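You operate a simulated robot arm through the tools that you are given. There is no shell and no other tool.

You run a simulated robot arm. Do the job below in one go: nothing can be reset, and whatever is moved stays where it is left.

Task
Stop the hopper and top it up from the pasta jug.
Fine: hopper off before its lid opens; fill to about its line, spill hardly any, put the jug back where it was and shut the lid.

It is judged by the outcome, as a careful person would: the job done as asked, and still so three seconds after it is handed in. It fails if anything else is knocked over, pushed out of place, dropped, spilled or broken. Lids that push on must go on centred and level and be pressed home; caps that screw on are set level and turned clockwise until they are tight.

Robot
A 7-joint arm with a two-finger parallel gripper, fixed in place. Base frame: the origin is at the foot of the arm, x ahead of it, y to its left, z up. Units: mm, rad, N and s.
Its first joint turns from -2.897 to 2.897 rad. Payload 4.4 kg.
Tool frame: the origin (TCP) lies between the finger pads and is the grasp point; the fingertips stand 23 mm ahead of it; z points along the fingers, y is the line along which they close. Largest opening 94 mm; finger width 38, thickness 10; the body of the gripper, 54 by 96 mm, starts 39 mm behind the TCP.
Orientation is that of the tool frame in the base frame, as [roll, pitch, yaw] about the fixed x, y, z axes, in that order (R = Rz(yaw) Ry(pitch) Rx(roll)). With the fingers straight down and closing along the base's y, the tool's x points along the base's -x, its y along +y and its z along -z.

Tools
- The arm moves only by the tool jog_arm. Its argument "series" is a list of rows, each a list of 7 numbers: the opening, from 0 (shut) to 1 (fully open), then the shift along the tool's x, y, z in mm, then the turn, a rotation vector about the tool's x, y, z in rad. In form: [[fingers, x, y, z, wx, wy, wz], ...]. A call has 1 to 20 rows; each row is the pose to reach, as a shift and turn from the pose commanded when the call began, along the tool's axes at that moment. A row lasts 0.2 s, in which the tool goes at most 50 mm and 0.15 rad; a call with a longer step from one row to the next is refused whole, and so is a gripper value outside its range. A pose out of reach is approached as far as the arm can. The call stops where the force on the tool passes 90 N (or 10 N more than at its start, if that is more) or the arm is blocked; 0.2 s more then pass. Each finger travels about 72 mm/s and halts on what it meets, pressing with about 30 N; the grip force reading is that of the motor and also rises with nothing between the fingers. The clock runs only during rows and for 0.2 s after the last one: add rows that repeat a pose to give the fingers time. The reply holds the time, the measured pose of the TCP, the force on the tool along the base axes, the opening and the grip force, in the units named above and with some noise, with the torque about the TCP (base axes, N m) and any sound that the robot's microphone picked up.
- Cameras (640 x 400 px; columns grow to the right, rows downward): "scene" is fixed at [218.5, 648.6, 1404.2]; the picture's right is [-0.77, -0.64, 0.00], its down [-0.15, 0.18, -0.97] and it looks along [0.63, -0.75, -0.23] (base axes); focal length 284 px, centre (320, 200). "wrist" rides on the gripper at [86, 16, -74] in the tool frame; the picture's right is [-0.18, 0.98, 0.00], its down [-0.58, -0.11, -0.81] and it looks along [-0.79, -0.15, 0.59] (tool axes); focal length 243 px, centre (320, 200). There is no depth. A picture from a camera that has moved, and an enlarged one, comes with that camera's place and axes in the base frame and with its lens.
- capture(camera): a new picture of that camera. No time passes.
- zoom(camera, box): a new picture of the part [left, top, right, bottom] of that camera's present view, enlarged. No time passes.
- finish_job(): hands the job in; it is judged then, once.

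Places have to be worked out from the pictures, the camera data and where the tool is seen. Open the gripper and draw the arm clear of the work before you hand the job in, unless the task says otherwise.

The tools are called after ">>>" as name(argument=value, ...) on one line, values as JSON. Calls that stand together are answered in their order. jog_arm: Moves the arm, as the interface text tells. Its arguments: {"type":"object","properties":{"series":{"type":"array"}},"required":["series"]} The other tools are called the same way: capture (camera) takes a picture; zoom (camera, box) takes an enlarged picture of a part of a camera's view; finish_job () hands the job in.

At the start:

```text
time_s: 0.0
ee_pos: [767.2, -45.8, 1488.1]
tool_rot: [-3.14, -0.001, 3.142]
ft_force: [-0.3, 0.4, -0.6]
torque: [-0.02, -0.04, 0.01]
gripper_width: 94.2
finger_force: 0.1
```

scene: 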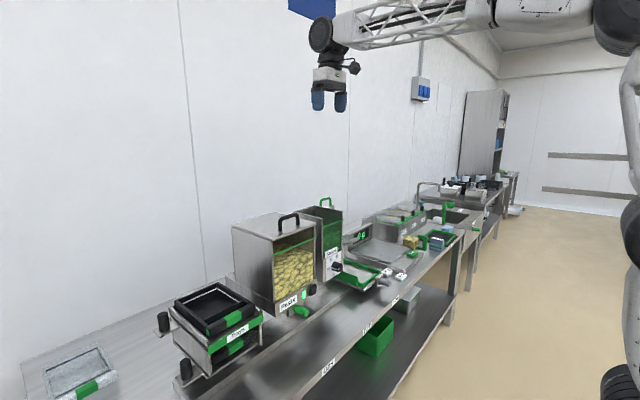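
wrist: 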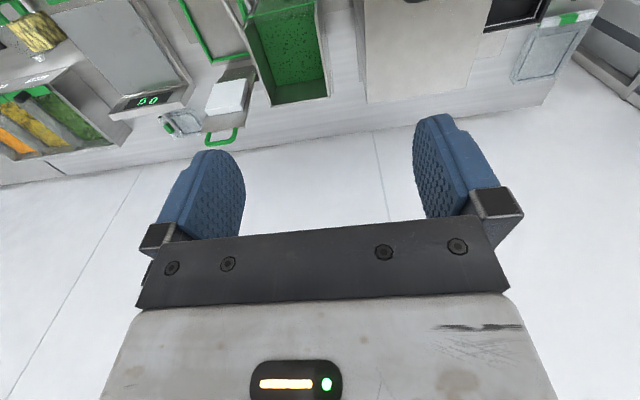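

I'll look more closely at the scene before moving anything.

>>> zoom(camera="scene", box=[140, 180, 340, 400])

>>> zoom(camera="scene", box=[320, 170, 480, 290])

>>> zoom(camera="wrist", box=[0, 0, 640, 200])

```text
1.82 times, centred on (240, 290) of scene
camera zoom: at [218.5, 648.6, 1404.2], right [-0.77, -0.64, 0.0], down [-0.15, 0.18, -0.97], along [0.63, -0.75, -0.23], focal length 516 px, centre (466, 36)
```

zoom: 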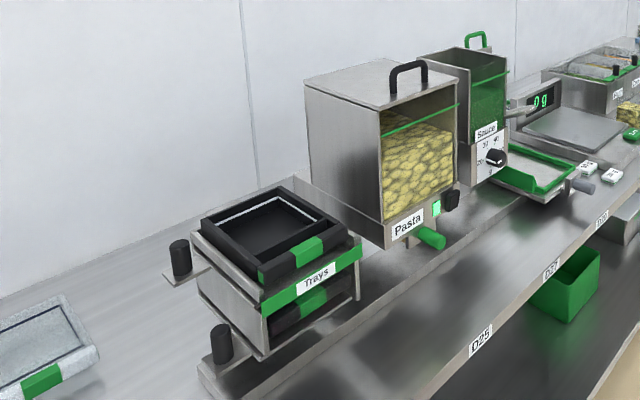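

```text
3.33 times, centred on (400, 230) of scene
camera zoom: at [218.5, 648.6, 1404.2], right [-0.77, -0.64, 0.0], down [-0.15, 0.18, -0.97], along [0.63, -0.75, -0.23], focal length 945 px, centre (53, 100)
```

zoom: 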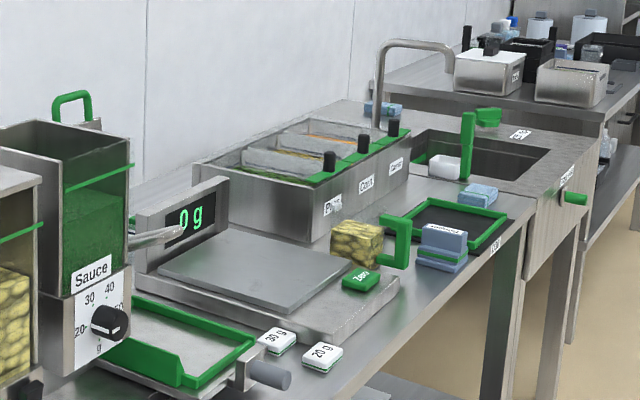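

```text
1.00 times, centred on (320, 100) of wrist (not enlarged: the box is as wide or as high as the picture)
camera zoom: at [680.8, -30.6, 1563.0], right [0.18, 0.98, 0.0], down [0.58, -0.11, 0.81], along [0.79, -0.15, -0.59], focal length 243 px, centre (320, 300)
```

zoom: 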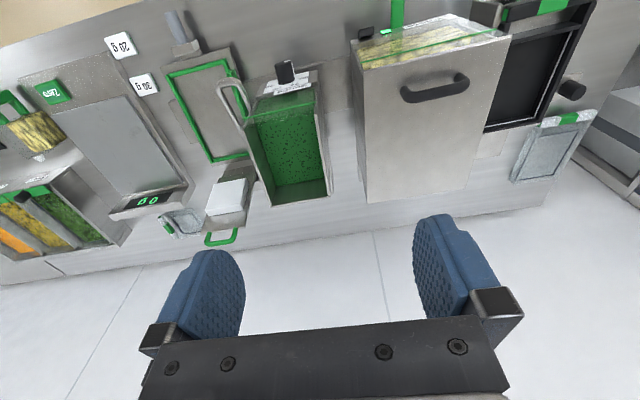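

I'll zoom on the hopper's controls and the jug for detail.

>>> zoom(camera="scene", box=[225, 200, 345, 325])

>>> zoom(camera="scene", box=[270, 270, 330, 320])

>>> zoom(camera="scene", box=[390, 220, 450, 260])

>>> zoom(camera="wrist", box=[320, -200, 640, 0])

>>> zoom(camera="wrist", box=[-100, -100, 220, 100])

```text
3.20 times, centred on (285, 262) of scene
camera zoom: at [218.5, 648.6, 1404.2], right [-0.77, -0.64, 0.0], down [-0.15, 0.18, -0.97], along [0.63, -0.75, -0.23], focal length 908 px, centre (432, 0)
```

zoom: 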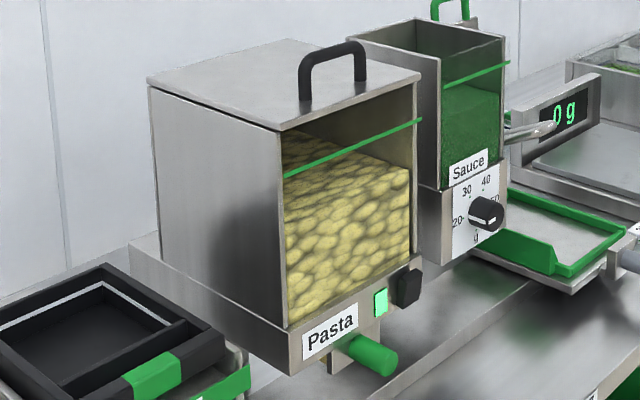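

```text
8.00 times, centred on (300, 295) of scene
camera zoom: at [218.5, 648.6, 1404.2], right [-0.77, -0.64, 0.0], down [-0.15, 0.18, -0.97], along [0.63, -0.75, -0.23], focal length 2269 px, centre (480, -560)
```

zoom: 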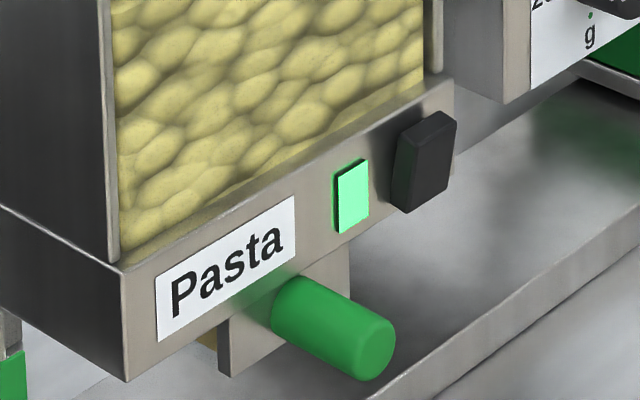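

```text
10.00 times, centred on (420, 240) of scene
camera zoom: at [218.5, 648.6, 1404.2], right [-0.77, -0.64, 0.0], down [-0.15, 0.18, -0.97], along [0.63, -0.75, -0.23], focal length 2836 px, centre (-680, -200)
```

zoom: 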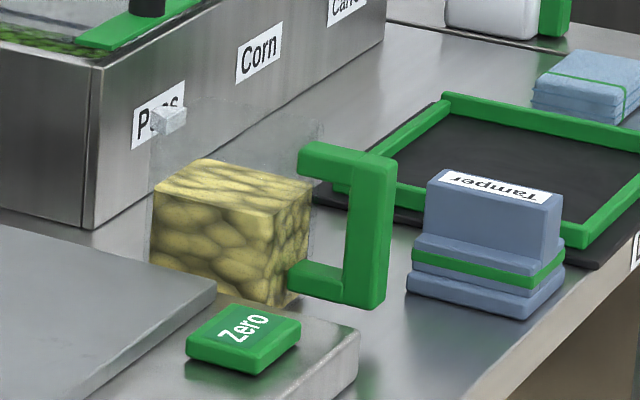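

```text
refused: -200 is not a number from 0 to 400
```

```text
refused: -100 is not a number from 0 to 640
```

The hopper stands with its front at about x=765 and its lid top at about z=1130. It has a lit green lamp and a black switch around y≈30, z≈915, and the jug is far to the right near (715, -790). I'll draw back from the hopper and drop in front of it to view the controls with the wrist camera.

>>> jog_arm(series=[[1, 45, 20, 0, 0, 0, 0], [1, 90, 40, 0, 0, 0, 0], [1, 135, 60, 0, 0, 0, 0], [1, 180, 80, 0, 0, 0, 0], [1, 220, 100, 0, 0, 0, 0], [1, 220, 100, 45, 0, 0, 0], [1, 220, 100, 90, 0, 0, 0], [1, 220, 100, 135, 0, 0, 0], [1, 220, 100, 180, 0, 0, 0], [1, 220, 100, 225, 0, 0, 0], [1, 220, 100, 270, 0, 0, 0], [1, 220, 100, 315, 0, 0, 0]])

>>> capture(camera="wrist")

>>> capture(camera="scene")

```text
time_s: 2.6
ee_pos: [547.7, 53.3, 1171.6]
tool_rot: [3.141, 0.0, -3.14]
ft_force: [0.4, 0.3, 0.8]
torque: [0.02, 0.0, 0.0]
gripper_width: 94.0
finger_force: 0.1
```

```text
taken
camera wrist: at [460.6, 69.3, 1247.2], right [0.18, 0.98, 0.0], down [0.58, -0.11, 0.81], along [0.79, -0.15, -0.59], focal length 243 px, centre (320, 200)
```

wrist: 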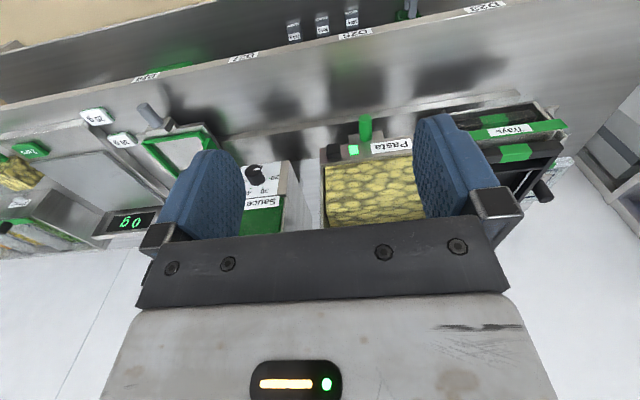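

```text
taken
```

scene: 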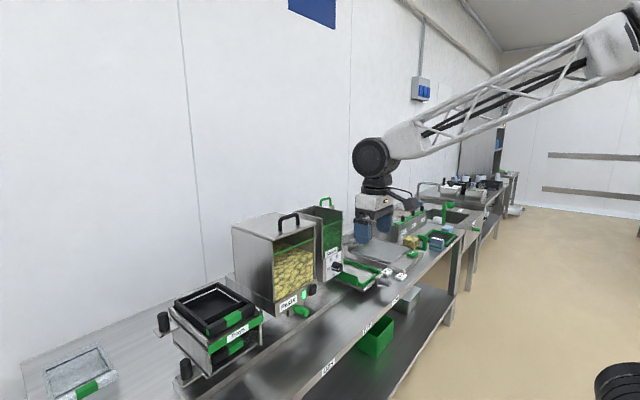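

Zooming the wrist picture on the hopper's switch, jug, and the tops.

>>> zoom(camera="wrist", box=[300, 100, 440, 200])

>>> zoom(camera="wrist", box=[0, 100, 160, 230])

>>> zoom(camera="wrist", box=[0, 0, 640, 200])

```text
4.00 times, centred on (370, 150) of wrist
camera zoom: at [460.6, 69.3, 1247.2], right [0.18, 0.98, 0.0], down [0.58, -0.11, 0.81], along [0.79, -0.15, -0.59], focal length 970 px, centre (120, 400)
```

zoom: 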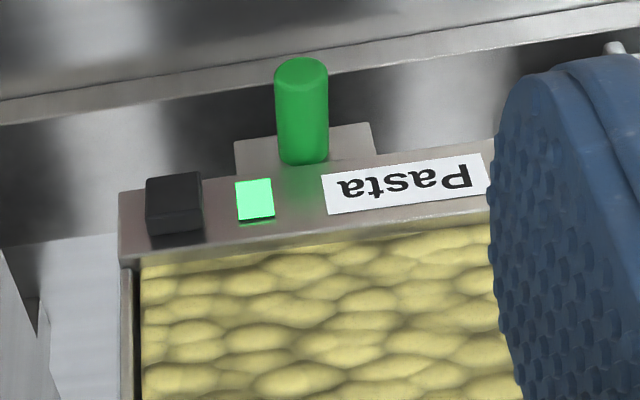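

```text
3.08 times, centred on (80, 165) of wrist
camera zoom: at [460.6, 69.3, 1247.2], right [0.18, 0.98, 0.0], down [0.58, -0.11, 0.81], along [0.79, -0.15, -0.59], focal length 746 px, centre (1058, 308)
```

zoom: 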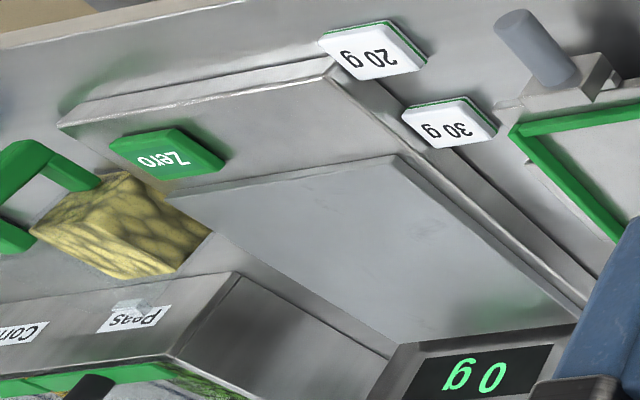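

```text
1.00 times, centred on (320, 100) of wrist (not enlarged: the box is as wide or as high as the picture)
camera zoom: at [460.6, 69.3, 1247.2], right [0.18, 0.98, 0.0], down [0.58, -0.11, 0.81], along [0.79, -0.15, -0.59], focal length 243 px, centre (320, 300)
```

zoom: 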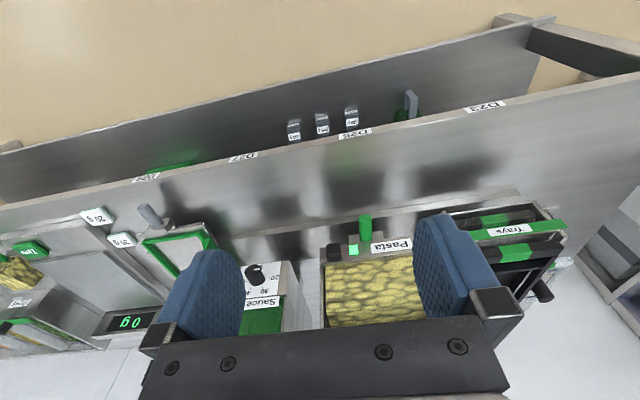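

The black block left of the lit green lamp looks like the power switch. I'll go nearer for a clear view of it.

>>> jog_arm(series=[[1, 0, 0, 45, 0, 0, 0], [1, 0, 0, 90, 0, 0, 0], [1, 0, 0, 135, 0, 0, 0], [1, -30, 0, 165, 0, 0, 0], [1, -65, 0, 190, 0, 0, 0], [1, -95, 0, 190, 0, 0, 0], [1, -95, 0, 190, 0, 0, 0]])

>>> capture(camera="wrist")

>>> zoom(camera="wrist", box=[230, 40, 430, 165])

>>> capture(camera="scene")

```text
time_s: 4.2
ee_pos: [644.0, 53.8, 982.6]
tool_rot: [-3.141, -0.001, -3.141]
ft_force: [0.5, 0.8, 0.1]
torque: [-0.04, -0.01, 0.01]
gripper_width: 94.0
finger_force: 0.1
```

```text
taken
camera wrist: at [557.0, 69.0, 1057.7], right [0.18, 0.98, 0.0], down [0.58, -0.11, 0.81], along [0.79, -0.15, -0.59], focal length 243 px, centre (320, 200)
```

wrist: 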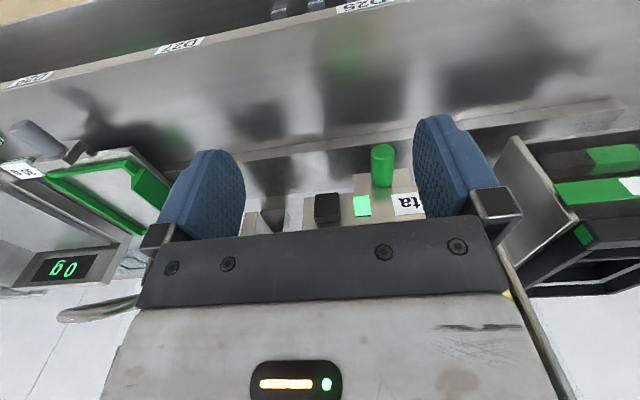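

```text
3.20 times, centred on (330, 102) of wrist
camera zoom: at [557.0, 69.0, 1057.7], right [0.18, 0.98, 0.0], down [0.58, -0.11, 0.81], along [0.79, -0.15, -0.59], focal length 776 px, centre (288, 512)
```

zoom: 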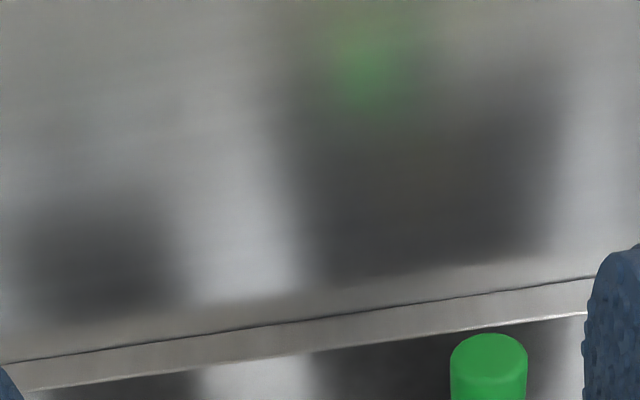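

```text
taken
```

scene: 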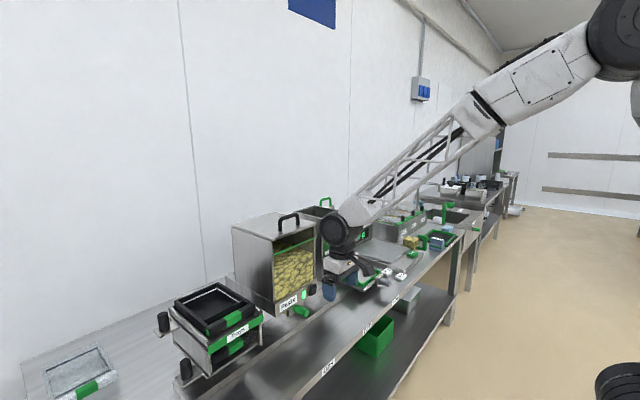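

Now I'll enlarge the part that shows the switch.

>>> zoom(camera="wrist", box=[290, 130, 430, 235])

>>> zoom(camera="scene", box=[285, 265, 345, 305])

```text
3.81 times, centred on (360, 182) of wrist
camera zoom: at [557.0, 69.0, 1057.7], right [0.18, 0.98, 0.0], down [0.58, -0.11, 0.81], along [0.79, -0.15, -0.59], focal length 924 px, centre (168, 267)
```

zoom: 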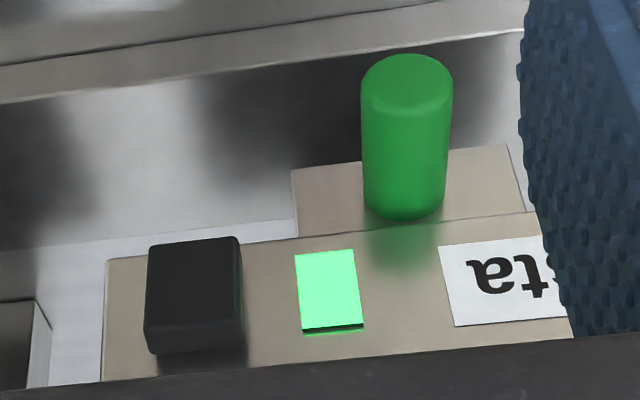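

```text
10.00 times, centred on (315, 285) of scene
camera zoom: at [218.5, 648.6, 1404.2], right [-0.77, -0.64, 0.0], down [-0.15, 0.18, -0.97], along [0.63, -0.75, -0.23], focal length 2836 px, centre (370, -650)
```

zoom: 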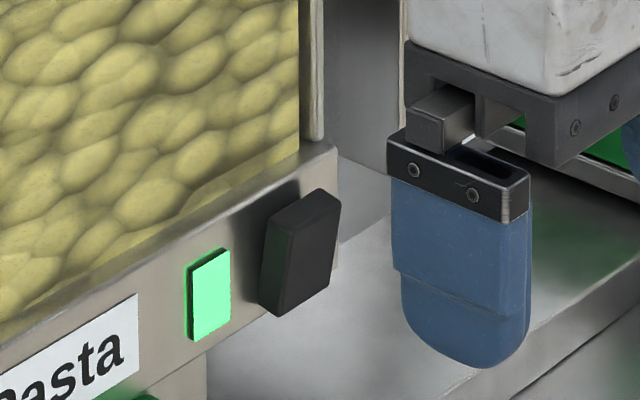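

The black block is a rocker switch centred near (752, 40, 919) with its top edge sticking out. I'll back off to free space and test turning the wrist so that the camera rides on top when the tool points forward.

>>> jog_arm(series=[[1, 45, 0, 0, 0, 0, 0], [1, 90, 0, 0, 0, 0, 0], [1, 110, 0, -40, 0, 0, 0], [1, 110, 0, -85, 0, 0, 0], [1, 110, 0, -130, 0, 0, 0], [1, 110, 0, -150, 0, 0, 0.15], [1, 110, 0, -150, 0, 0, 0.3], [1, 110, 0, -150, 0, 0, 0.45], [1, 110, 0, -150, 0, 0, 0.6], [1, 110, 0, -150, 0, 0, 0.75], [1, 110, 0, -150, 0, 0, 0.9], [1, 110, 0, -150, 0, 0, 1.05], [1, 110, 0, -150, 0, 0, 1.2], [1, 110, 0, -150, 0, 0, 1.35], [1, 110, 0, -150, 0, 0, 1.5]])

>>> capture(camera="wrist")

>>> capture(camera="scene")

```text
time_s: 7.4
ee_pos: [531.5, 53.2, 1131.9]
tool_rot: [-3.141, -0.001, 1.64]
ft_force: [0.0, 0.4, -0.6]
torque: [-0.02, -0.02, 0.02]
gripper_width: 94.2
finger_force: 0.0
```

```text
taken
camera wrist: at [542.4, 140.4, 1208.1], right [0.99, -0.12, 0.0], down [-0.07, -0.59, 0.81], along [-0.09, -0.8, -0.59], focal length 243 px, centre (320, 200)
```

wrist: 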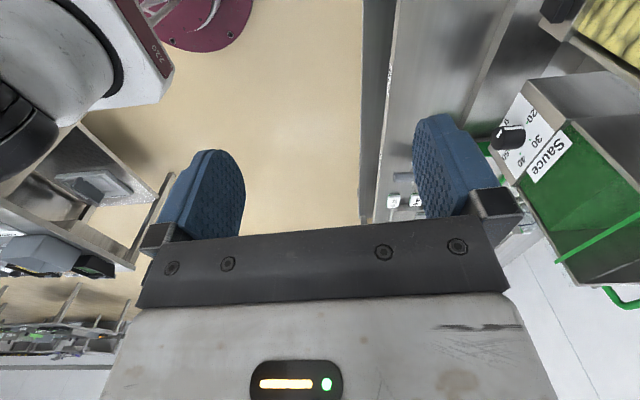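

```text
taken
```

scene: 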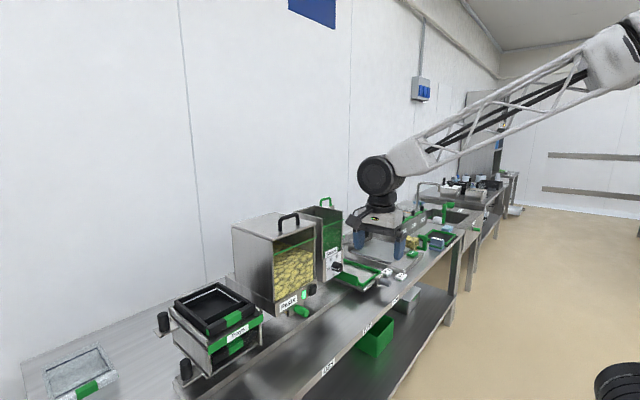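

The half turn went smoothly, so I'll continue to a full 180° and check that it is reached.

>>> jog_arm(series=[[1, 0, 0, 0, 0, 0, 0.15], [1, 0, 0, 0, 0, 0, 0.3], [1, 0, 0, 0, 0, 0, 0.45], [1, 0, 0, 0, 0, 0, 0.6], [1, 0, 0, 0, 0, 0, 0.75], [1, 0, 0, 0, 0, 0, 0.9], [1, 0, 0, 0, 0, 0, 1.05], [1, 0, 0, 0, 0, 0, 1.2], [1, 0, 0, 0, 0, 0, 1.35], [1, 0, 0, 0, 0, 0, 1.5], [1, 0, 0, 0, 0, 0, 1.64], [1, 0, 0, 0, 0, 0, 1.64]])

>>> capture(camera="wrist")

>>> capture(camera="scene")

```text
time_s: 10.0
ee_pos: [534.4, 31.6, 1116.5]
tool_rot: [-3.123, -0.001, 0.174]
ft_force: [0.1, -0.4, -0.2]
torque: [-0.02, -0.02, 0.01]
gripper_width: 94.0
finger_force: 0.0
out of reach, approached as far as the arm can: row 10, 11, 12
```

```text
taken
camera wrist: at [622.7, 29.1, 1191.4], right [-0.01, -1.0, -0.02], down [-0.59, -0.01, 0.81], along [-0.81, 0.02, -0.59], focal length 243 px, centre (320, 200)
```

wrist: 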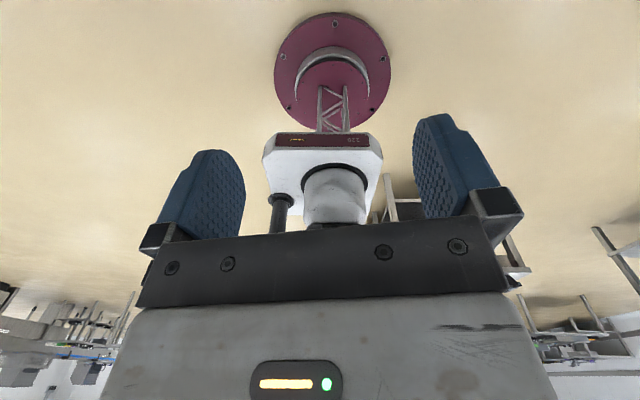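

```text
taken
```

scene: 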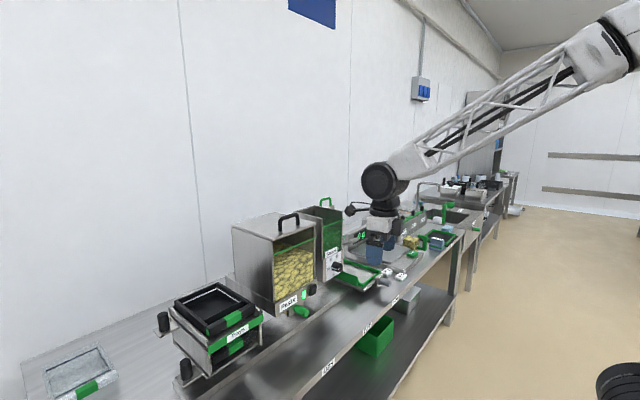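

The wrist hits its joint limit at about 170° of turn, so I'll unwind it and use the original roll with the tool tilted forward instead.

>>> jog_arm(series=[[1, 0, 0, 0, 0, 0, -0.15], [1, 0, 0, 0, 0, 0, -0.3], [1, 0, 0, 0, 0, 0, -0.45], [1, 0, 0, 0, 0, 0, -0.6], [1, 0, 0, 0, 0, 0, -0.75], [1, 0, 0, 0, 0, 0, -0.9], [1, 0, 0, 0, 0, 0, -1.05], [1, 0, 0, 0, 0, 0, -1.2], [1, 0, 0, 0, 0, 0, -1.35], [1, 0, 0, 0, 0, 0, -1.5], [1, 0, 0, 0, 0, 0, -1.65], [1, 0, 0, 0, 0, 0, -1.8], [1, 0, 0, 0, 0, 0, -1.95], [1, 0, 0, 0, 0, 0, -2.1], [1, 0, 0, 0, 0, 0, -2.25], [1, 0, 0, 0, 0, 0, -2.4], [1, 0, 0, 0, 0, 0, -2.55], [1, 0, 0, 0, 0, 0, -2.7], [1, 0, 0, 0, 0, 0, -2.85], [1, 0, 0, 0, 0, 0, -3.0]])

```text
time_s: 14.2
ee_pos: [534.8, 31.5, 1117.3]
tool_rot: [3.122, 0.001, -3.107]
ft_force: [0.5, 0.2, 0.3]
torque: [-0.03, 0.02, -0.02]
gripper_width: 94.2
finger_force: 0.0
```

Commanded poses are clipped at the limit, so I'll correct the small residual roll/yaw and rise above the hopper to study the lid and its hinge side.

>>> jog_arm(series=[[1, 0, 0, -45, -0.019, 0, 0.034], [1, 0, 10, -90, -0.019, 0, 0.034], [1, 0, 20, -135, -0.019, 0, 0.034], [1, 0, 30, -180, -0.019, 0, 0.034], [1, 0, 40, -225, -0.019, 0, 0.034], [1, -20, 50, -265, -0.019, 0, 0.034], [1, -60, 50, -285, -0.019, 0, 0.034], [1, -100, 50, -285, -0.019, 0, 0.034], [1, -140, 50, -285, -0.019, 0, 0.034], [1, -140, 50, -285, -0.019, 0, 0.034]])

>>> capture(camera="wrist")

>>> zoom(camera="wrist", box=[230, 70, 430, 230])

>>> zoom(camera="wrist", box=[0, 20, 200, 160])

```text
time_s: 16.4
ee_pos: [673.9, 80.8, 1402.7]
tool_rot: [3.104, -0.001, 3.142]
ft_force: [0.0, -0.1, 0.0]
torque: [0.0, 0.0, 0.02]
gripper_width: 94.0
finger_force: 0.0
```

```text
taken
camera wrist: at [586.8, 94.7, 1479.2], right [0.18, 0.98, 0.04], down [0.58, -0.14, 0.8], along [0.79, -0.13, -0.6], focal length 243 px, centre (320, 200)
```

wrist: 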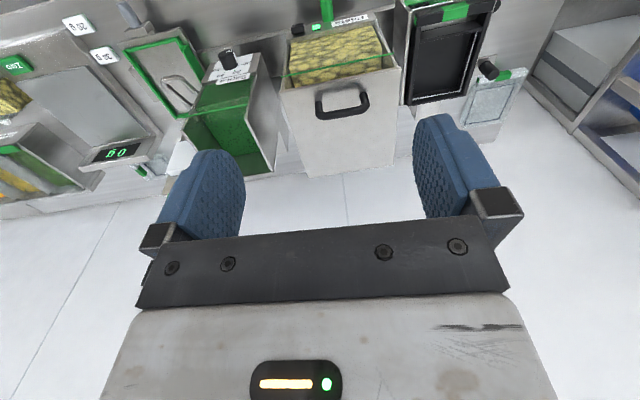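

```text
2.50 times, centred on (330, 150) of wrist
camera zoom: at [586.8, 94.7, 1479.2], right [0.18, 0.98, 0.04], down [0.58, -0.14, 0.8], along [0.79, -0.13, -0.6], focal length 606 px, centre (295, 325)
```

zoom: 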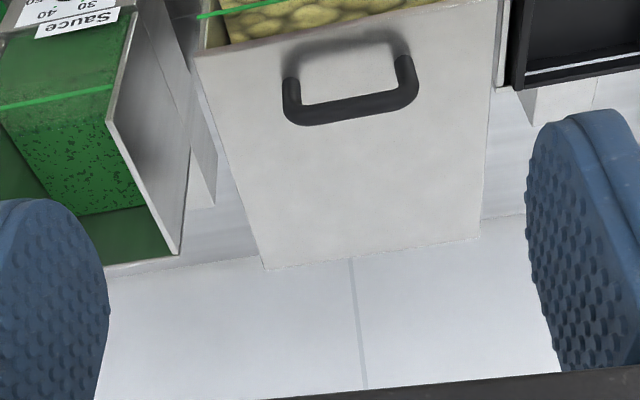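

```text
2.86 times, centred on (100, 90) of wrist
camera zoom: at [586.8, 94.7, 1479.2], right [0.18, 0.98, 0.04], down [0.58, -0.14, 0.8], along [0.79, -0.13, -0.6], focal length 693 px, centre (949, 514)
```

zoom: 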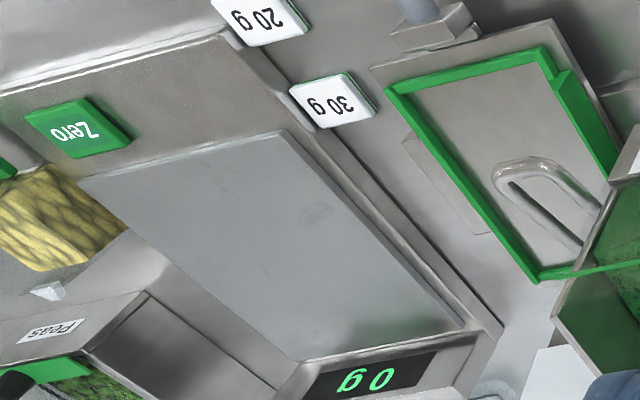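

The lid is a flat plate at about z=1131 with a black bar handle near its front edge, centred near (795, 100, 1169), so its hinge is presumably at the back. Next I'll go down in front of the switch, close the fingers and tilt 45° forward to see whether this pose is reachable.

>>> jog_arm(series=[[1, 40, 0, 0, 0.0375, 0, 0], [1, 85, -10, 0, 0.0375, 0, 0], [0.5, 110, -20, 35, 0.0375, 0, 0], [0, 110, -30, 80, 0.0375, 0, 0], [0, 110, -41, 125, 0.0375, 0, 0], [0, 110, -41, 170, 0.0375, 0, 0], [0, 110, -41, 215, 0.0375, 0, 0], [0, 110, -41, 260, 0.0375, 0, 0], [0, 110, -41, 305, 0.0375, 0, 0], [0, 110, -41, 350, 0.0375, 0, 0], [0, 110, -41, 395, 0.0375, 0, 0], [0, 110, -41, 440, 0.0375, 0, 0], [0, 110, -41, 440, 0.0375, 0, 0]])

>>> jog_arm(series=[[0, 0, 0, 0, 0, -0.15, 0], [0, 0, 0, 0, 0, -0.3, 0], [0, 0, 0, 0, 0, -0.45, 0], [0, 0, 0, 0, 0, -0.6, 0], [0, 0, 0, 0, 0, -0.7854, 0], [0, 0, 0, 0, 0, -0.7854, 0]])

>>> capture(camera="wrist")

>>> capture(camera="scene")

```text
time_s: 19.2
ee_pos: [562.2, 57.0, 963.0]
tool_rot: [-3.141, 0.0, -3.14]
ft_force: [0.3, 0.3, -0.5]
torque: [-0.01, 0.0, -0.02]
gripper_width: 0.0
finger_force: 30.1
```

```text
refused: row 5 steps farther than a row can; nothing moved
```

```text
taken
camera wrist: at [475.8, 72.9, 1037.0], right [0.18, 0.98, 0.0], down [0.58, -0.11, 0.81], along [0.79, -0.15, -0.59], focal length 243 px, centre (320, 200)
```

wrist: 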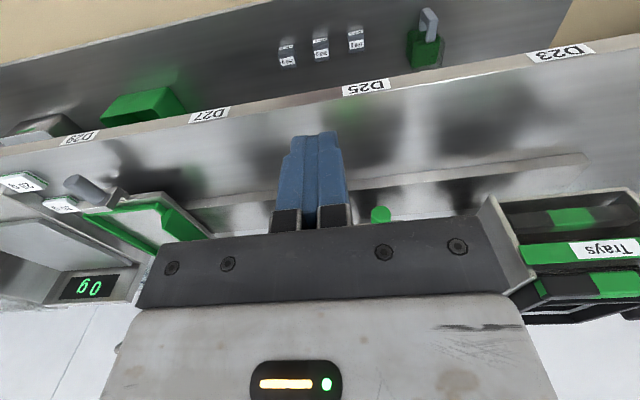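

```text
taken
```

scene: 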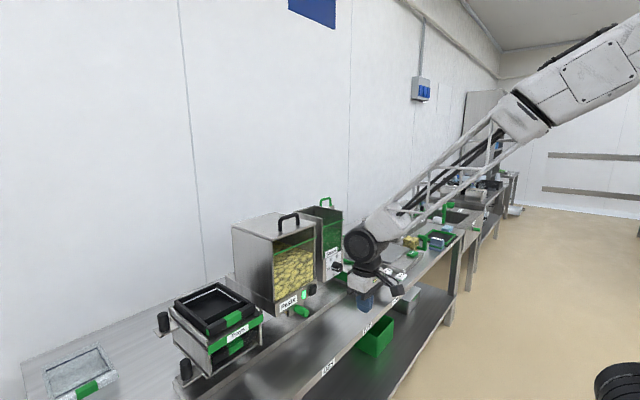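

The pose is square now at (562, 57, 963) with the fingers shut. I'll tilt 45° forward in smaller steps.

>>> jog_arm(series=[[0, 0, 0, 0, 0, -0.14, 0], [0, 0, 0, 0, 0, -0.28, 0], [0, 0, 0, 0, 0, -0.42, 0], [0, 0, 0, 0, 0, -0.56, 0], [0, 0, 0, 0, 0, -0.7, 0], [0, 0, 0, 0, 0, -0.785, 0], [0, 0, 0, 0, 0, -0.785, 0]])

>>> capture(camera="wrist")

>>> capture(camera="scene")

```text
time_s: 20.8
ee_pos: [563.3, 56.0, 959.6]
tool_rot: [3.14, 0.785, -3.141]
ft_force: [0.1, -0.6, -0.5]
torque: [-0.01, -0.02, 0.01]
gripper_width: 0.0
finger_force: 30.3
```

```text
taken
camera wrist: at [449.3, 72.9, 953.2], right [0.13, 0.98, 0.13], down [-0.16, -0.11, 0.98], along [0.98, -0.15, 0.14], focal length 243 px, centre (320, 200)
```

wrist: 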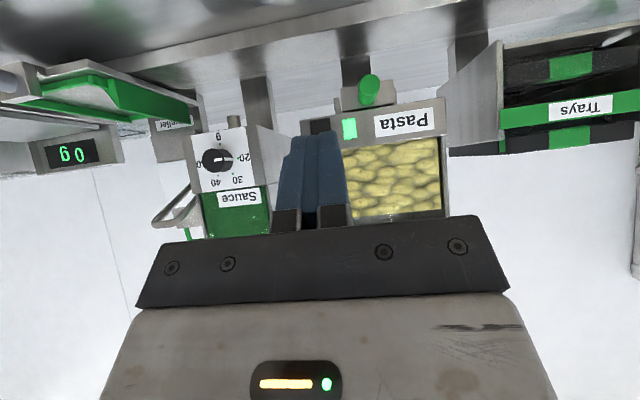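

```text
taken
```

scene: 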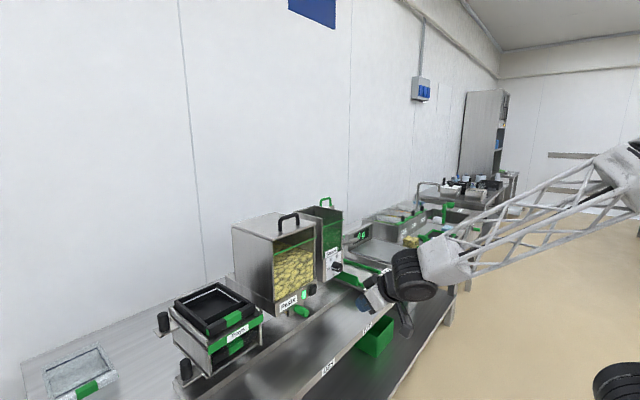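

The front panel is now in plain view; I'll enlarge it to read the switch's tilt and the fill line.

>>> zoom(camera="wrist", box=[270, 60, 470, 220])

>>> zoom(camera="wrist", box=[295, 90, 375, 150])

```text
2.50 times, centred on (370, 140) of wrist
camera zoom: at [449.3, 72.9, 953.2], right [0.13, 0.98, 0.13], down [-0.16, -0.11, 0.98], along [0.98, -0.15, 0.14], focal length 606 px, centre (195, 350)
```

zoom: 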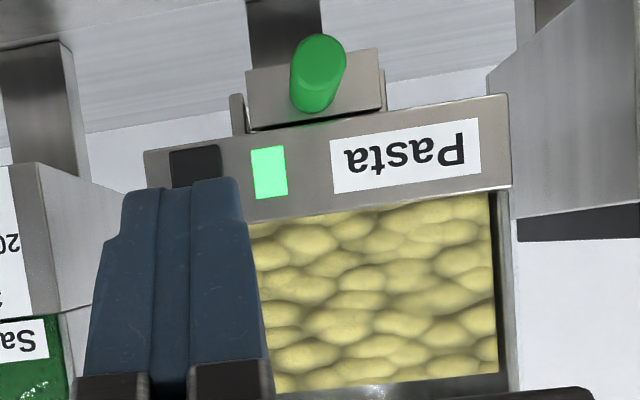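

```text
6.67 times, centred on (335, 120) of wrist
camera zoom: at [449.3, 72.9, 953.2], right [0.13, 0.98, 0.13], down [-0.16, -0.11, 0.98], along [0.98, -0.15, 0.14], focal length 1618 px, centre (220, 733)
```

zoom: 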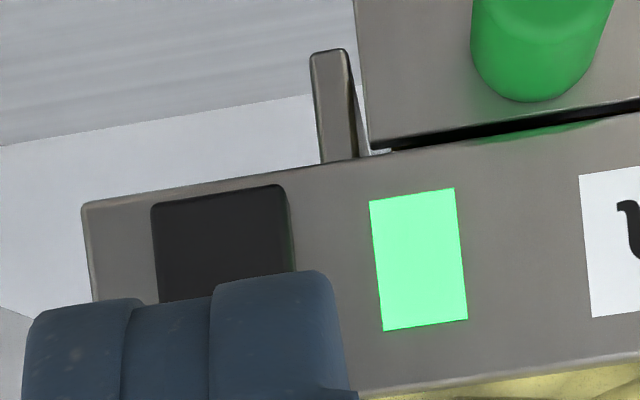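

The rocker spans about y 28–52, z 899–936, with the lamp lit beside it. I'll move the closed fingertips to just in front of its upper half, around (700, 40, 932).

>>> jog_arm(series=[[0, -20, -4, 30, 0, 0, 0], [0, -40, -8, 60, 0, 0, 0], [0, -60, -12, 90, 0, 0, 0], [0, -77.1, -16, 116.2, 0, 0, 0], [0, -77.1, -16, 116.2, 0, 0, 0]])

>>> zoom(camera="scene", box=[285, 265, 345, 305])

>>> zoom(camera="wrist", box=[250, 40, 450, 200])

```text
time_s: 22.0
ee_pos: [700.6, 38.9, 935.1]
tool_rot: [-3.141, 0.783, -3.14]
ft_force: [0.2, 0.2, 1.1]
torque: [0.02, 0.02, 0.03]
gripper_width: 0.0
finger_force: 29.8
```

```text
10.00 times, centred on (315, 285) of scene
camera zoom: at [218.5, 648.6, 1404.2], right [-0.77, -0.64, 0.0], down [-0.15, 0.18, -0.97], along [0.63, -0.75, -0.23], focal length 2836 px, centre (370, -650)
```

zoom: 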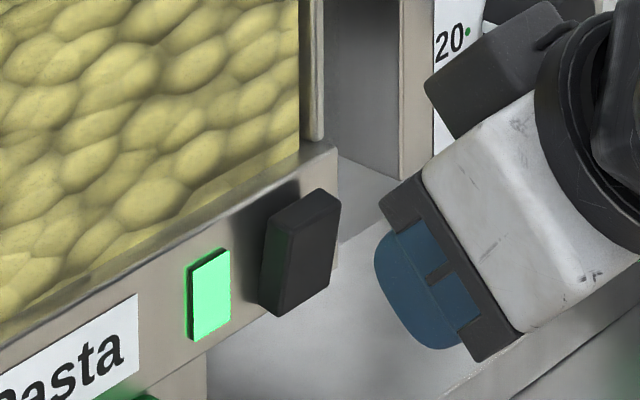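

```text
2.50 times, centred on (350, 120) of wrist
camera zoom: at [585.7, 56.0, 925.7], right [0.13, 0.98, 0.13], down [-0.16, -0.11, 0.98], along [0.98, -0.15, 0.14], focal length 606 px, centre (245, 400)
```

zoom: 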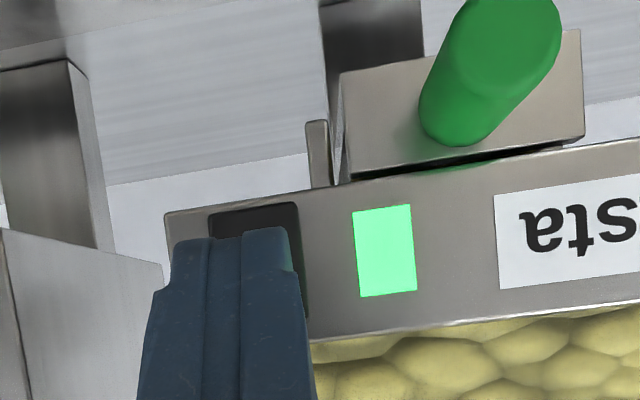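

The fingertips line up with the rocker's upper half. I'll advance slowly in +x and watch the force.

>>> jog_arm(series=[[0, -4.2, 0.8, 4.2, 0, 0, 0], [0, -8.5, 0.8, 8.5, 0, 0, 0], [0, -12, 0.8, 12, 0, 0, 0], [0, -14, 0.8, 14, 0, 0, 0], [0, -16, 0.8, 16, 0, 0, 0], [0, -18, 0.8, 18, 0, 0, 0]])

>>> zoom(camera="scene", box=[285, 265, 345, 305])

```text
time_s: 23.4
ee_pos: [724.8, 41.2, 934.2]
tool_rot: [3.14, 0.784, -3.141]
ft_force: [-0.3, -0.3, -0.3]
torque: [0.01, 0.0, 0.0]
gripper_width: 0.0
finger_force: 29.8
```

```text
10.00 times, centred on (315, 285) of scene
camera zoom: at [218.5, 648.6, 1404.2], right [-0.77, -0.64, 0.0], down [-0.15, 0.18, -0.97], along [0.63, -0.75, -0.23], focal length 2836 px, centre (370, -650)
```

zoom: 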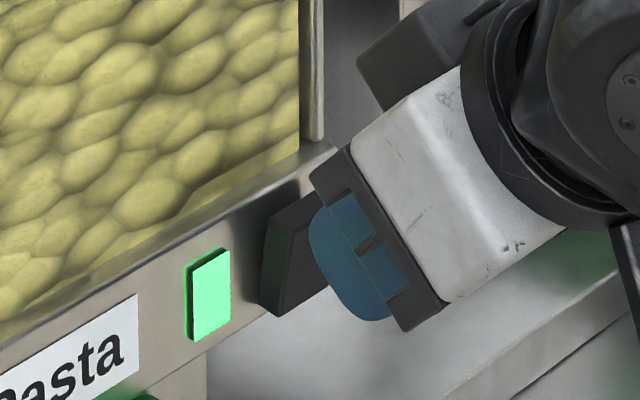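

The fingertip is about to touch the top half of the rocker with no force yet. I'll press on in small steps.

>>> jog_arm(series=[[0, -1.4, 0, 1.4, 0, 0, 0], [0, -2.8, 0, 2.8, 0, 0, 0], [0, -4.2, 0, 4.2, 0, 0, 0], [0, -5.6, 0, 5.6, 0, 0, 0], [0, -7, 0, 7, 0, 0, 0]])

>>> zoom(camera="scene", box=[285, 265, 345, 305])

```text
time_s: 24.6
ee_pos: [733.8, 40.6, 937.0]
tool_rot: [-3.14, 0.786, -3.141]
ft_force: [-53.6, -5.1, 20.7]
torque: [0.01, -0.43, 0.03]
gripper_width: 0.1
finger_force: 30.1
stopped in row 5: the force on the tool passed its limit at 106 N (the readings are from after the stop); the commanded pose is now the measured one
```

```text
10.00 times, centred on (315, 285) of scene
camera zoom: at [218.5, 648.6, 1404.2], right [-0.77, -0.64, 0.0], down [-0.15, 0.18, -0.97], along [0.63, -0.75, -0.23], focal length 2836 px, centre (370, -650)
```

zoom: 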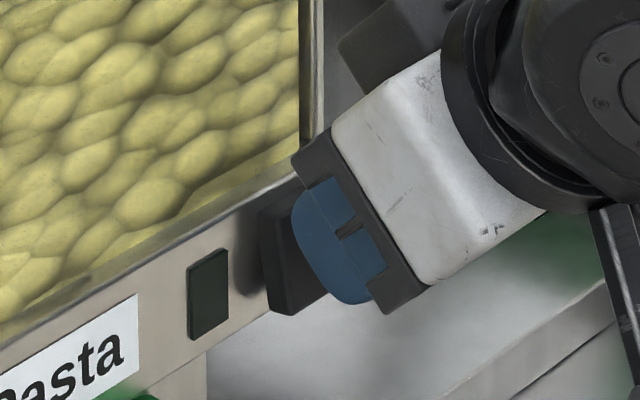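

The lamp has gone dark and the rocker's top is now pressed in, so the hopper is off. I'll back straight out, away from the panel.

>>> jog_arm(series=[[0, 7, 0, -7, 0, 0, 0], [0, 28, 0, -28, 0, 0, 0], [0, 60, 0, -60, 0, 0, 0], [0, 90, 0, -90, 0, 0, 0], [0, 110, 0, -110, 0, 0, 0], [0, 110, 0, -110, 0, 0, 0]])

>>> zoom(camera="scene", box=[225, 200, 345, 325])

>>> zoom(camera="wrist", box=[270, 60, 470, 220])

```text
time_s: 25.9
ee_pos: [577.9, 41.5, 936.0]
tool_rot: [-3.141, 0.786, -3.142]
ft_force: [0.3, 0.0, 0.3]
torque: [-0.02, -0.01, 0.04]
gripper_width: 0.0
finger_force: 29.9
```

```text
3.20 times, centred on (285, 262) of scene
camera zoom: at [218.5, 648.6, 1404.2], right [-0.77, -0.64, 0.0], down [-0.15, 0.18, -0.97], along [0.63, -0.75, -0.23], focal length 908 px, centre (432, 0)
```

zoom: 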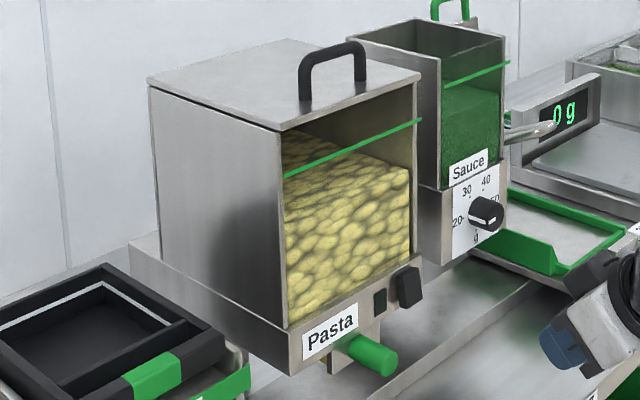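

```text
2.50 times, centred on (370, 140) of wrist
camera zoom: at [463.8, 57.5, 928.1], right [0.13, 0.98, 0.13], down [-0.16, -0.11, 0.98], along [0.98, -0.15, 0.14], focal length 606 px, centre (195, 350)
```

zoom: 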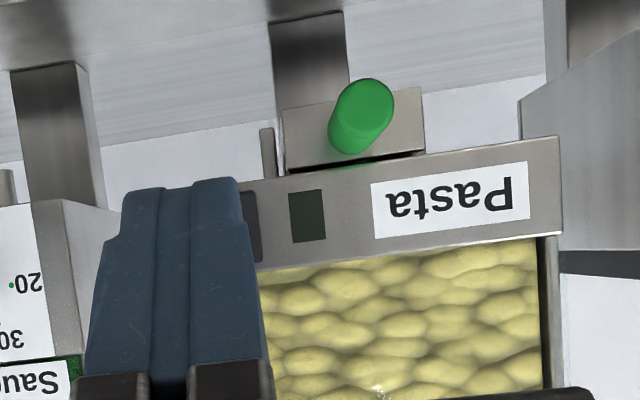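

The hopper is off and the pasta sits about 50 mm under the green line. I'll rise, level the tool, and then turn the fingers to close along x for the lid handle.

>>> jog_arm(series=[[0, -31, 0, -31, 0, 0, 0], [0, -62, 0, -62, 0, 0, 0], [0, -93, 0, -93, 0, 0.1, 0], [0, -124, 0, -124, 0, 0.24, 0], [0, -155, 0, -155, 0, 0.38, 0], [0, -186, 0, -186, 0, 0.52, 0], [0.6, -217, 0, -217, 0, 0.66, 0], [0.6, -245, 0, -245, 0, 0.785, 0], [0.6, -245, 0, -245, 0, 0.785, 0]])

>>> jog_arm(series=[[0.6, 0, 0, 0, 0, 0, 0.15], [0.6, 0, 0, 0, 0, 0, 0.3], [0.6, 0, 0, 0, 0, 0, 0.45], [0.6, 0, 0, 0, 0, 0, 0.6], [0.6, 0, 0, 0, 0, 0, 0.75], [0.6, 0, 0, 0, 0, 0, 0.9], [0.6, 0, 0, 0, 0, 0, 1.05], [0.6, 0, 0, 0, 0, 0, 1.2], [0.6, 0, 0, 0, 0, 0, 1.35], [0.6, 0, 0, 0, 0, 0, 1.5], [0.6, 0, 0, 0, 0, 0, 1.571], [0.6, 0, 0, 0, 0, 0, 1.571]])

>>> capture(camera="scene")

```text
time_s: 27.9
ee_pos: [578.0, 41.3, 1283.4]
tool_rot: [3.141, 0.0, 3.141]
ft_force: [0.8, -0.7, -0.1]
torque: [-0.01, -0.01, 0.0]
gripper_width: 56.2
finger_force: 0.1
```

```text
time_s: 30.6
ee_pos: [577.0, 41.3, 1282.1]
tool_rot: [3.141, -0.001, 1.571]
ft_force: [-0.8, -0.9, 1.1]
torque: [-0.02, 0.02, 0.02]
gripper_width: 56.6
finger_force: 0.0
```

```text
taken
```

scene: 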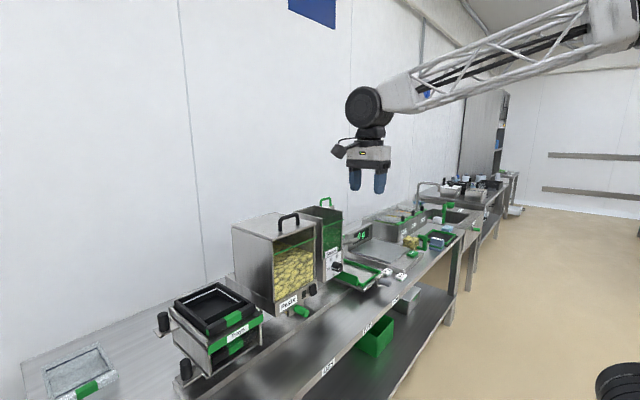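

The tool is square with the fingers closing along x. Before gripping, I'll test in free air whether the arm can reach the fully open lid's handle position at about (1022, 100, 1284).

>>> jog_arm(series=[[0.6, 10, 48, 0, 0, 0, 0], [0.6, 20, 96, 0, 0, 0, 0], [0.6, 30, 144, 0, 0, 0, 0], [0.6, 40, 192, 0, 0, 0, 0], [0.6, 50, 240, 0, 0, 0, 0], [0.6, 59, 288, 0, 0, 0, 0], [0.6, 59, 336, 0, 0, 0, 0], [0.6, 59, 384, 0, 0, 0, 0], [0.6, 59, 430, 0, 0, 0, 0], [0.6, 59, 455, 0, 0, 0, 0], [0.6, 59, 455, 0, 0, 0, 0]])

>>> capture(camera="scene")

>>> capture(camera="wrist")

```text
time_s: 33.0
ee_pos: [1033.1, 99.2, 1282.0]
tool_rot: [-3.141, -0.001, 1.57]
ft_force: [0.1, -0.3, -0.2]
torque: [0.02, 0.0, -0.01]
gripper_width: 56.5
finger_force: 0.0
```

```text
taken
```

scene: 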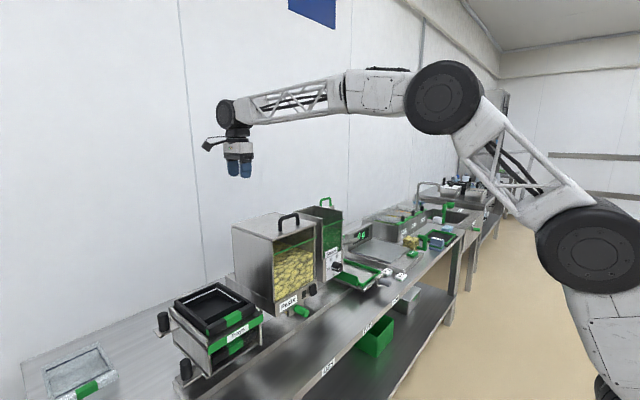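

```text
taken
camera wrist: at [1049.6, 186.0, 1356.8], right [0.98, -0.19, 0.0], down [-0.11, -0.58, 0.81], along [-0.15, -0.79, -0.59], focal length 243 px, centre (320, 200)
```

wrist: 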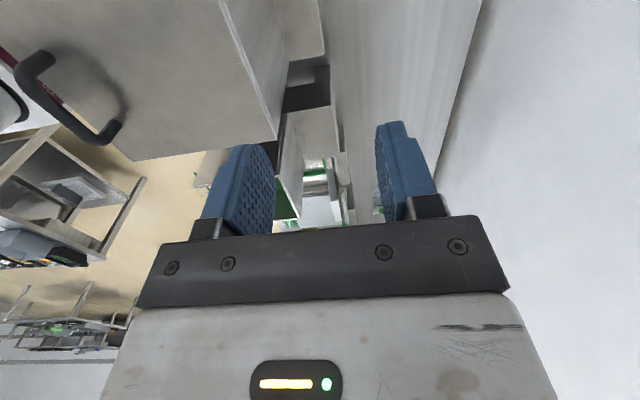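

It reaches there easily. This view also shows the hopper's back edge, so I'll enlarge it to look for the hinge.

>>> zoom(camera="wrist", box=[0, 0, 340, 212])

>>> zoom(camera="wrist", box=[200, 0, 320, 140])

```text
1.88 times, centred on (170, 106) of wrist
camera zoom: at [1049.6, 186.0, 1356.8], right [0.98, -0.19, 0.0], down [-0.11, -0.58, 0.81], along [-0.15, -0.79, -0.59], focal length 457 px, centre (602, 377)
```

zoom: 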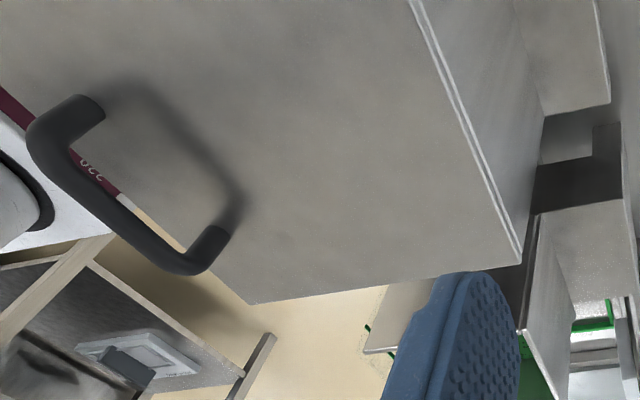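

```text
2.86 times, centred on (260, 70) of wrist
camera zoom: at [1049.6, 186.0, 1356.8], right [0.98, -0.19, 0.0], down [-0.11, -0.58, 0.81], along [-0.15, -0.79, -0.59], focal length 693 px, centre (491, 571)
```

zoom: 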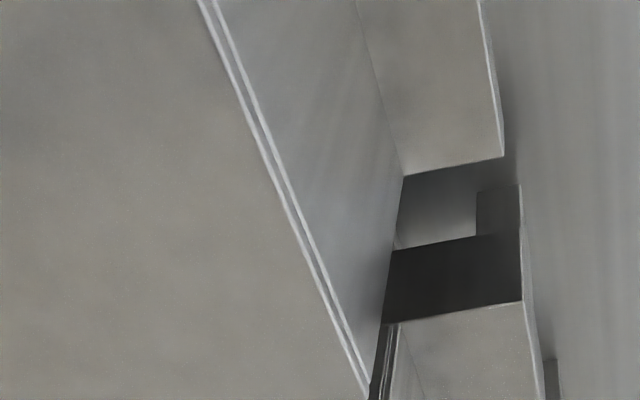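

I'll zoom the fixed camera on the lid handle to pin its position down.

>>> zoom(camera="scene", box=[265, 200, 315, 240])

>>> zoom(camera="wrist", box=[0, 30, 140, 160])

```text
10.00 times, centred on (290, 220) of scene
camera zoom: at [218.5, 648.6, 1404.2], right [-0.77, -0.64, 0.0], down [-0.15, 0.18, -0.97], along [0.63, -0.75, -0.23], focal length 2836 px, centre (620, 0)
```

zoom: 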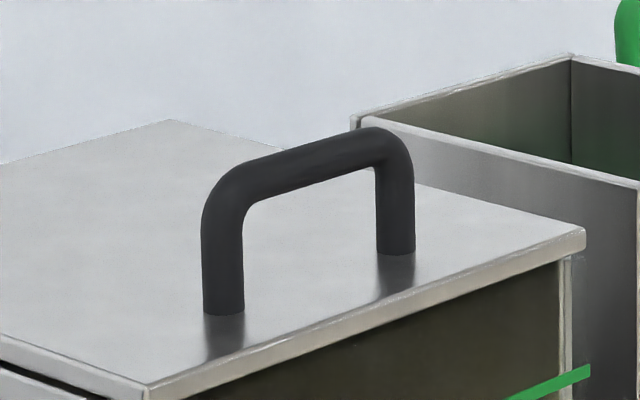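

```text
3.08 times, centred on (70, 95) of wrist
camera zoom: at [1049.6, 186.0, 1356.8], right [0.98, -0.19, 0.0], down [-0.11, -0.58, 0.81], along [-0.15, -0.79, -0.59], focal length 746 px, centre (1089, 523)
```

zoom: 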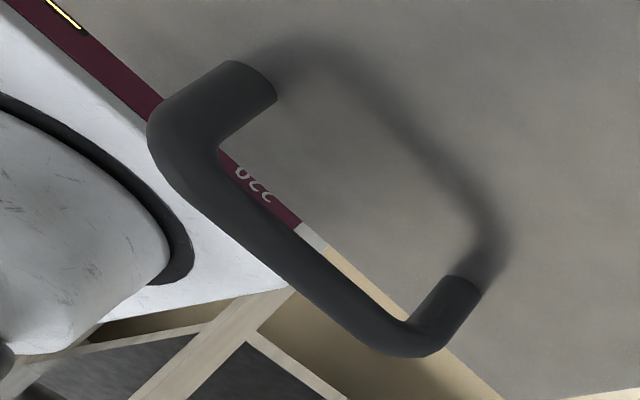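

The two views agree: the handle is a 12 mm round bar at about (799.5, 100, 1167), running y 66–135, and the lid top is at z≈1133. I'll move above it and come down with the fingers astride.

>>> jog_arm(series=[[0.6, 0.8, -48, 0, 0, 0, 0], [0.6, 0.8, -96, 0, 0, 0, 0], [0.6, 0.8, -144, 10, 0, 0, 0], [0.6, 0.8, -192, 20, 0, 0, 0], [0.6, 0.8, -233.6, 40, 0, 0, 0], [0.6, 0.8, -233.6, 60, 0, 0, 0], [0.6, 0.8, -233.6, 80, 0, 0, 0], [0.6, 0.8, -233.6, 80, 0, 0, 0]])

>>> zoom(camera="scene", box=[255, 180, 335, 240])

>>> capture(camera="wrist")

```text
time_s: 34.8
ee_pos: [798.9, 101.3, 1201.8]
tool_rot: [-3.141, 0.0, 1.57]
ft_force: [-0.4, 0.8, -0.2]
torque: [0.02, -0.01, -0.01]
gripper_width: 56.4
finger_force: 0.0
```

```text
6.67 times, centred on (295, 210) of scene
camera zoom: at [218.5, 648.6, 1404.2], right [-0.77, -0.64, 0.0], down [-0.15, 0.18, -0.97], along [0.63, -0.75, -0.23], focal length 1891 px, centre (487, 133)
```

zoom: 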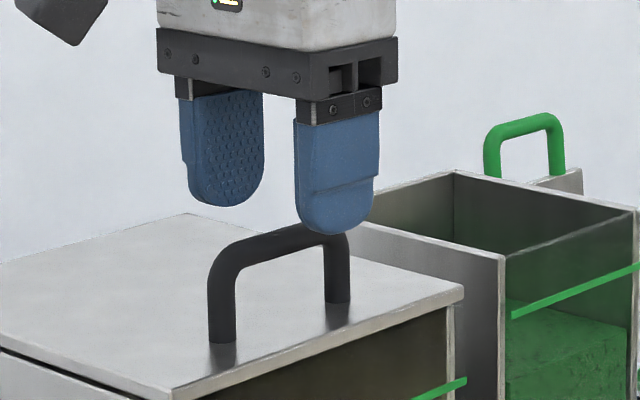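

```text
taken
camera wrist: at [814.9, 186.9, 1276.8], right [0.98, -0.19, 0.0], down [-0.11, -0.58, 0.81], along [-0.15, -0.79, -0.59], focal length 243 px, centre (320, 200)
```

wrist: 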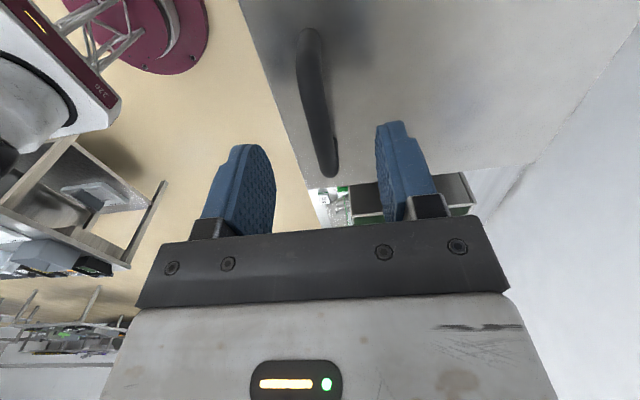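

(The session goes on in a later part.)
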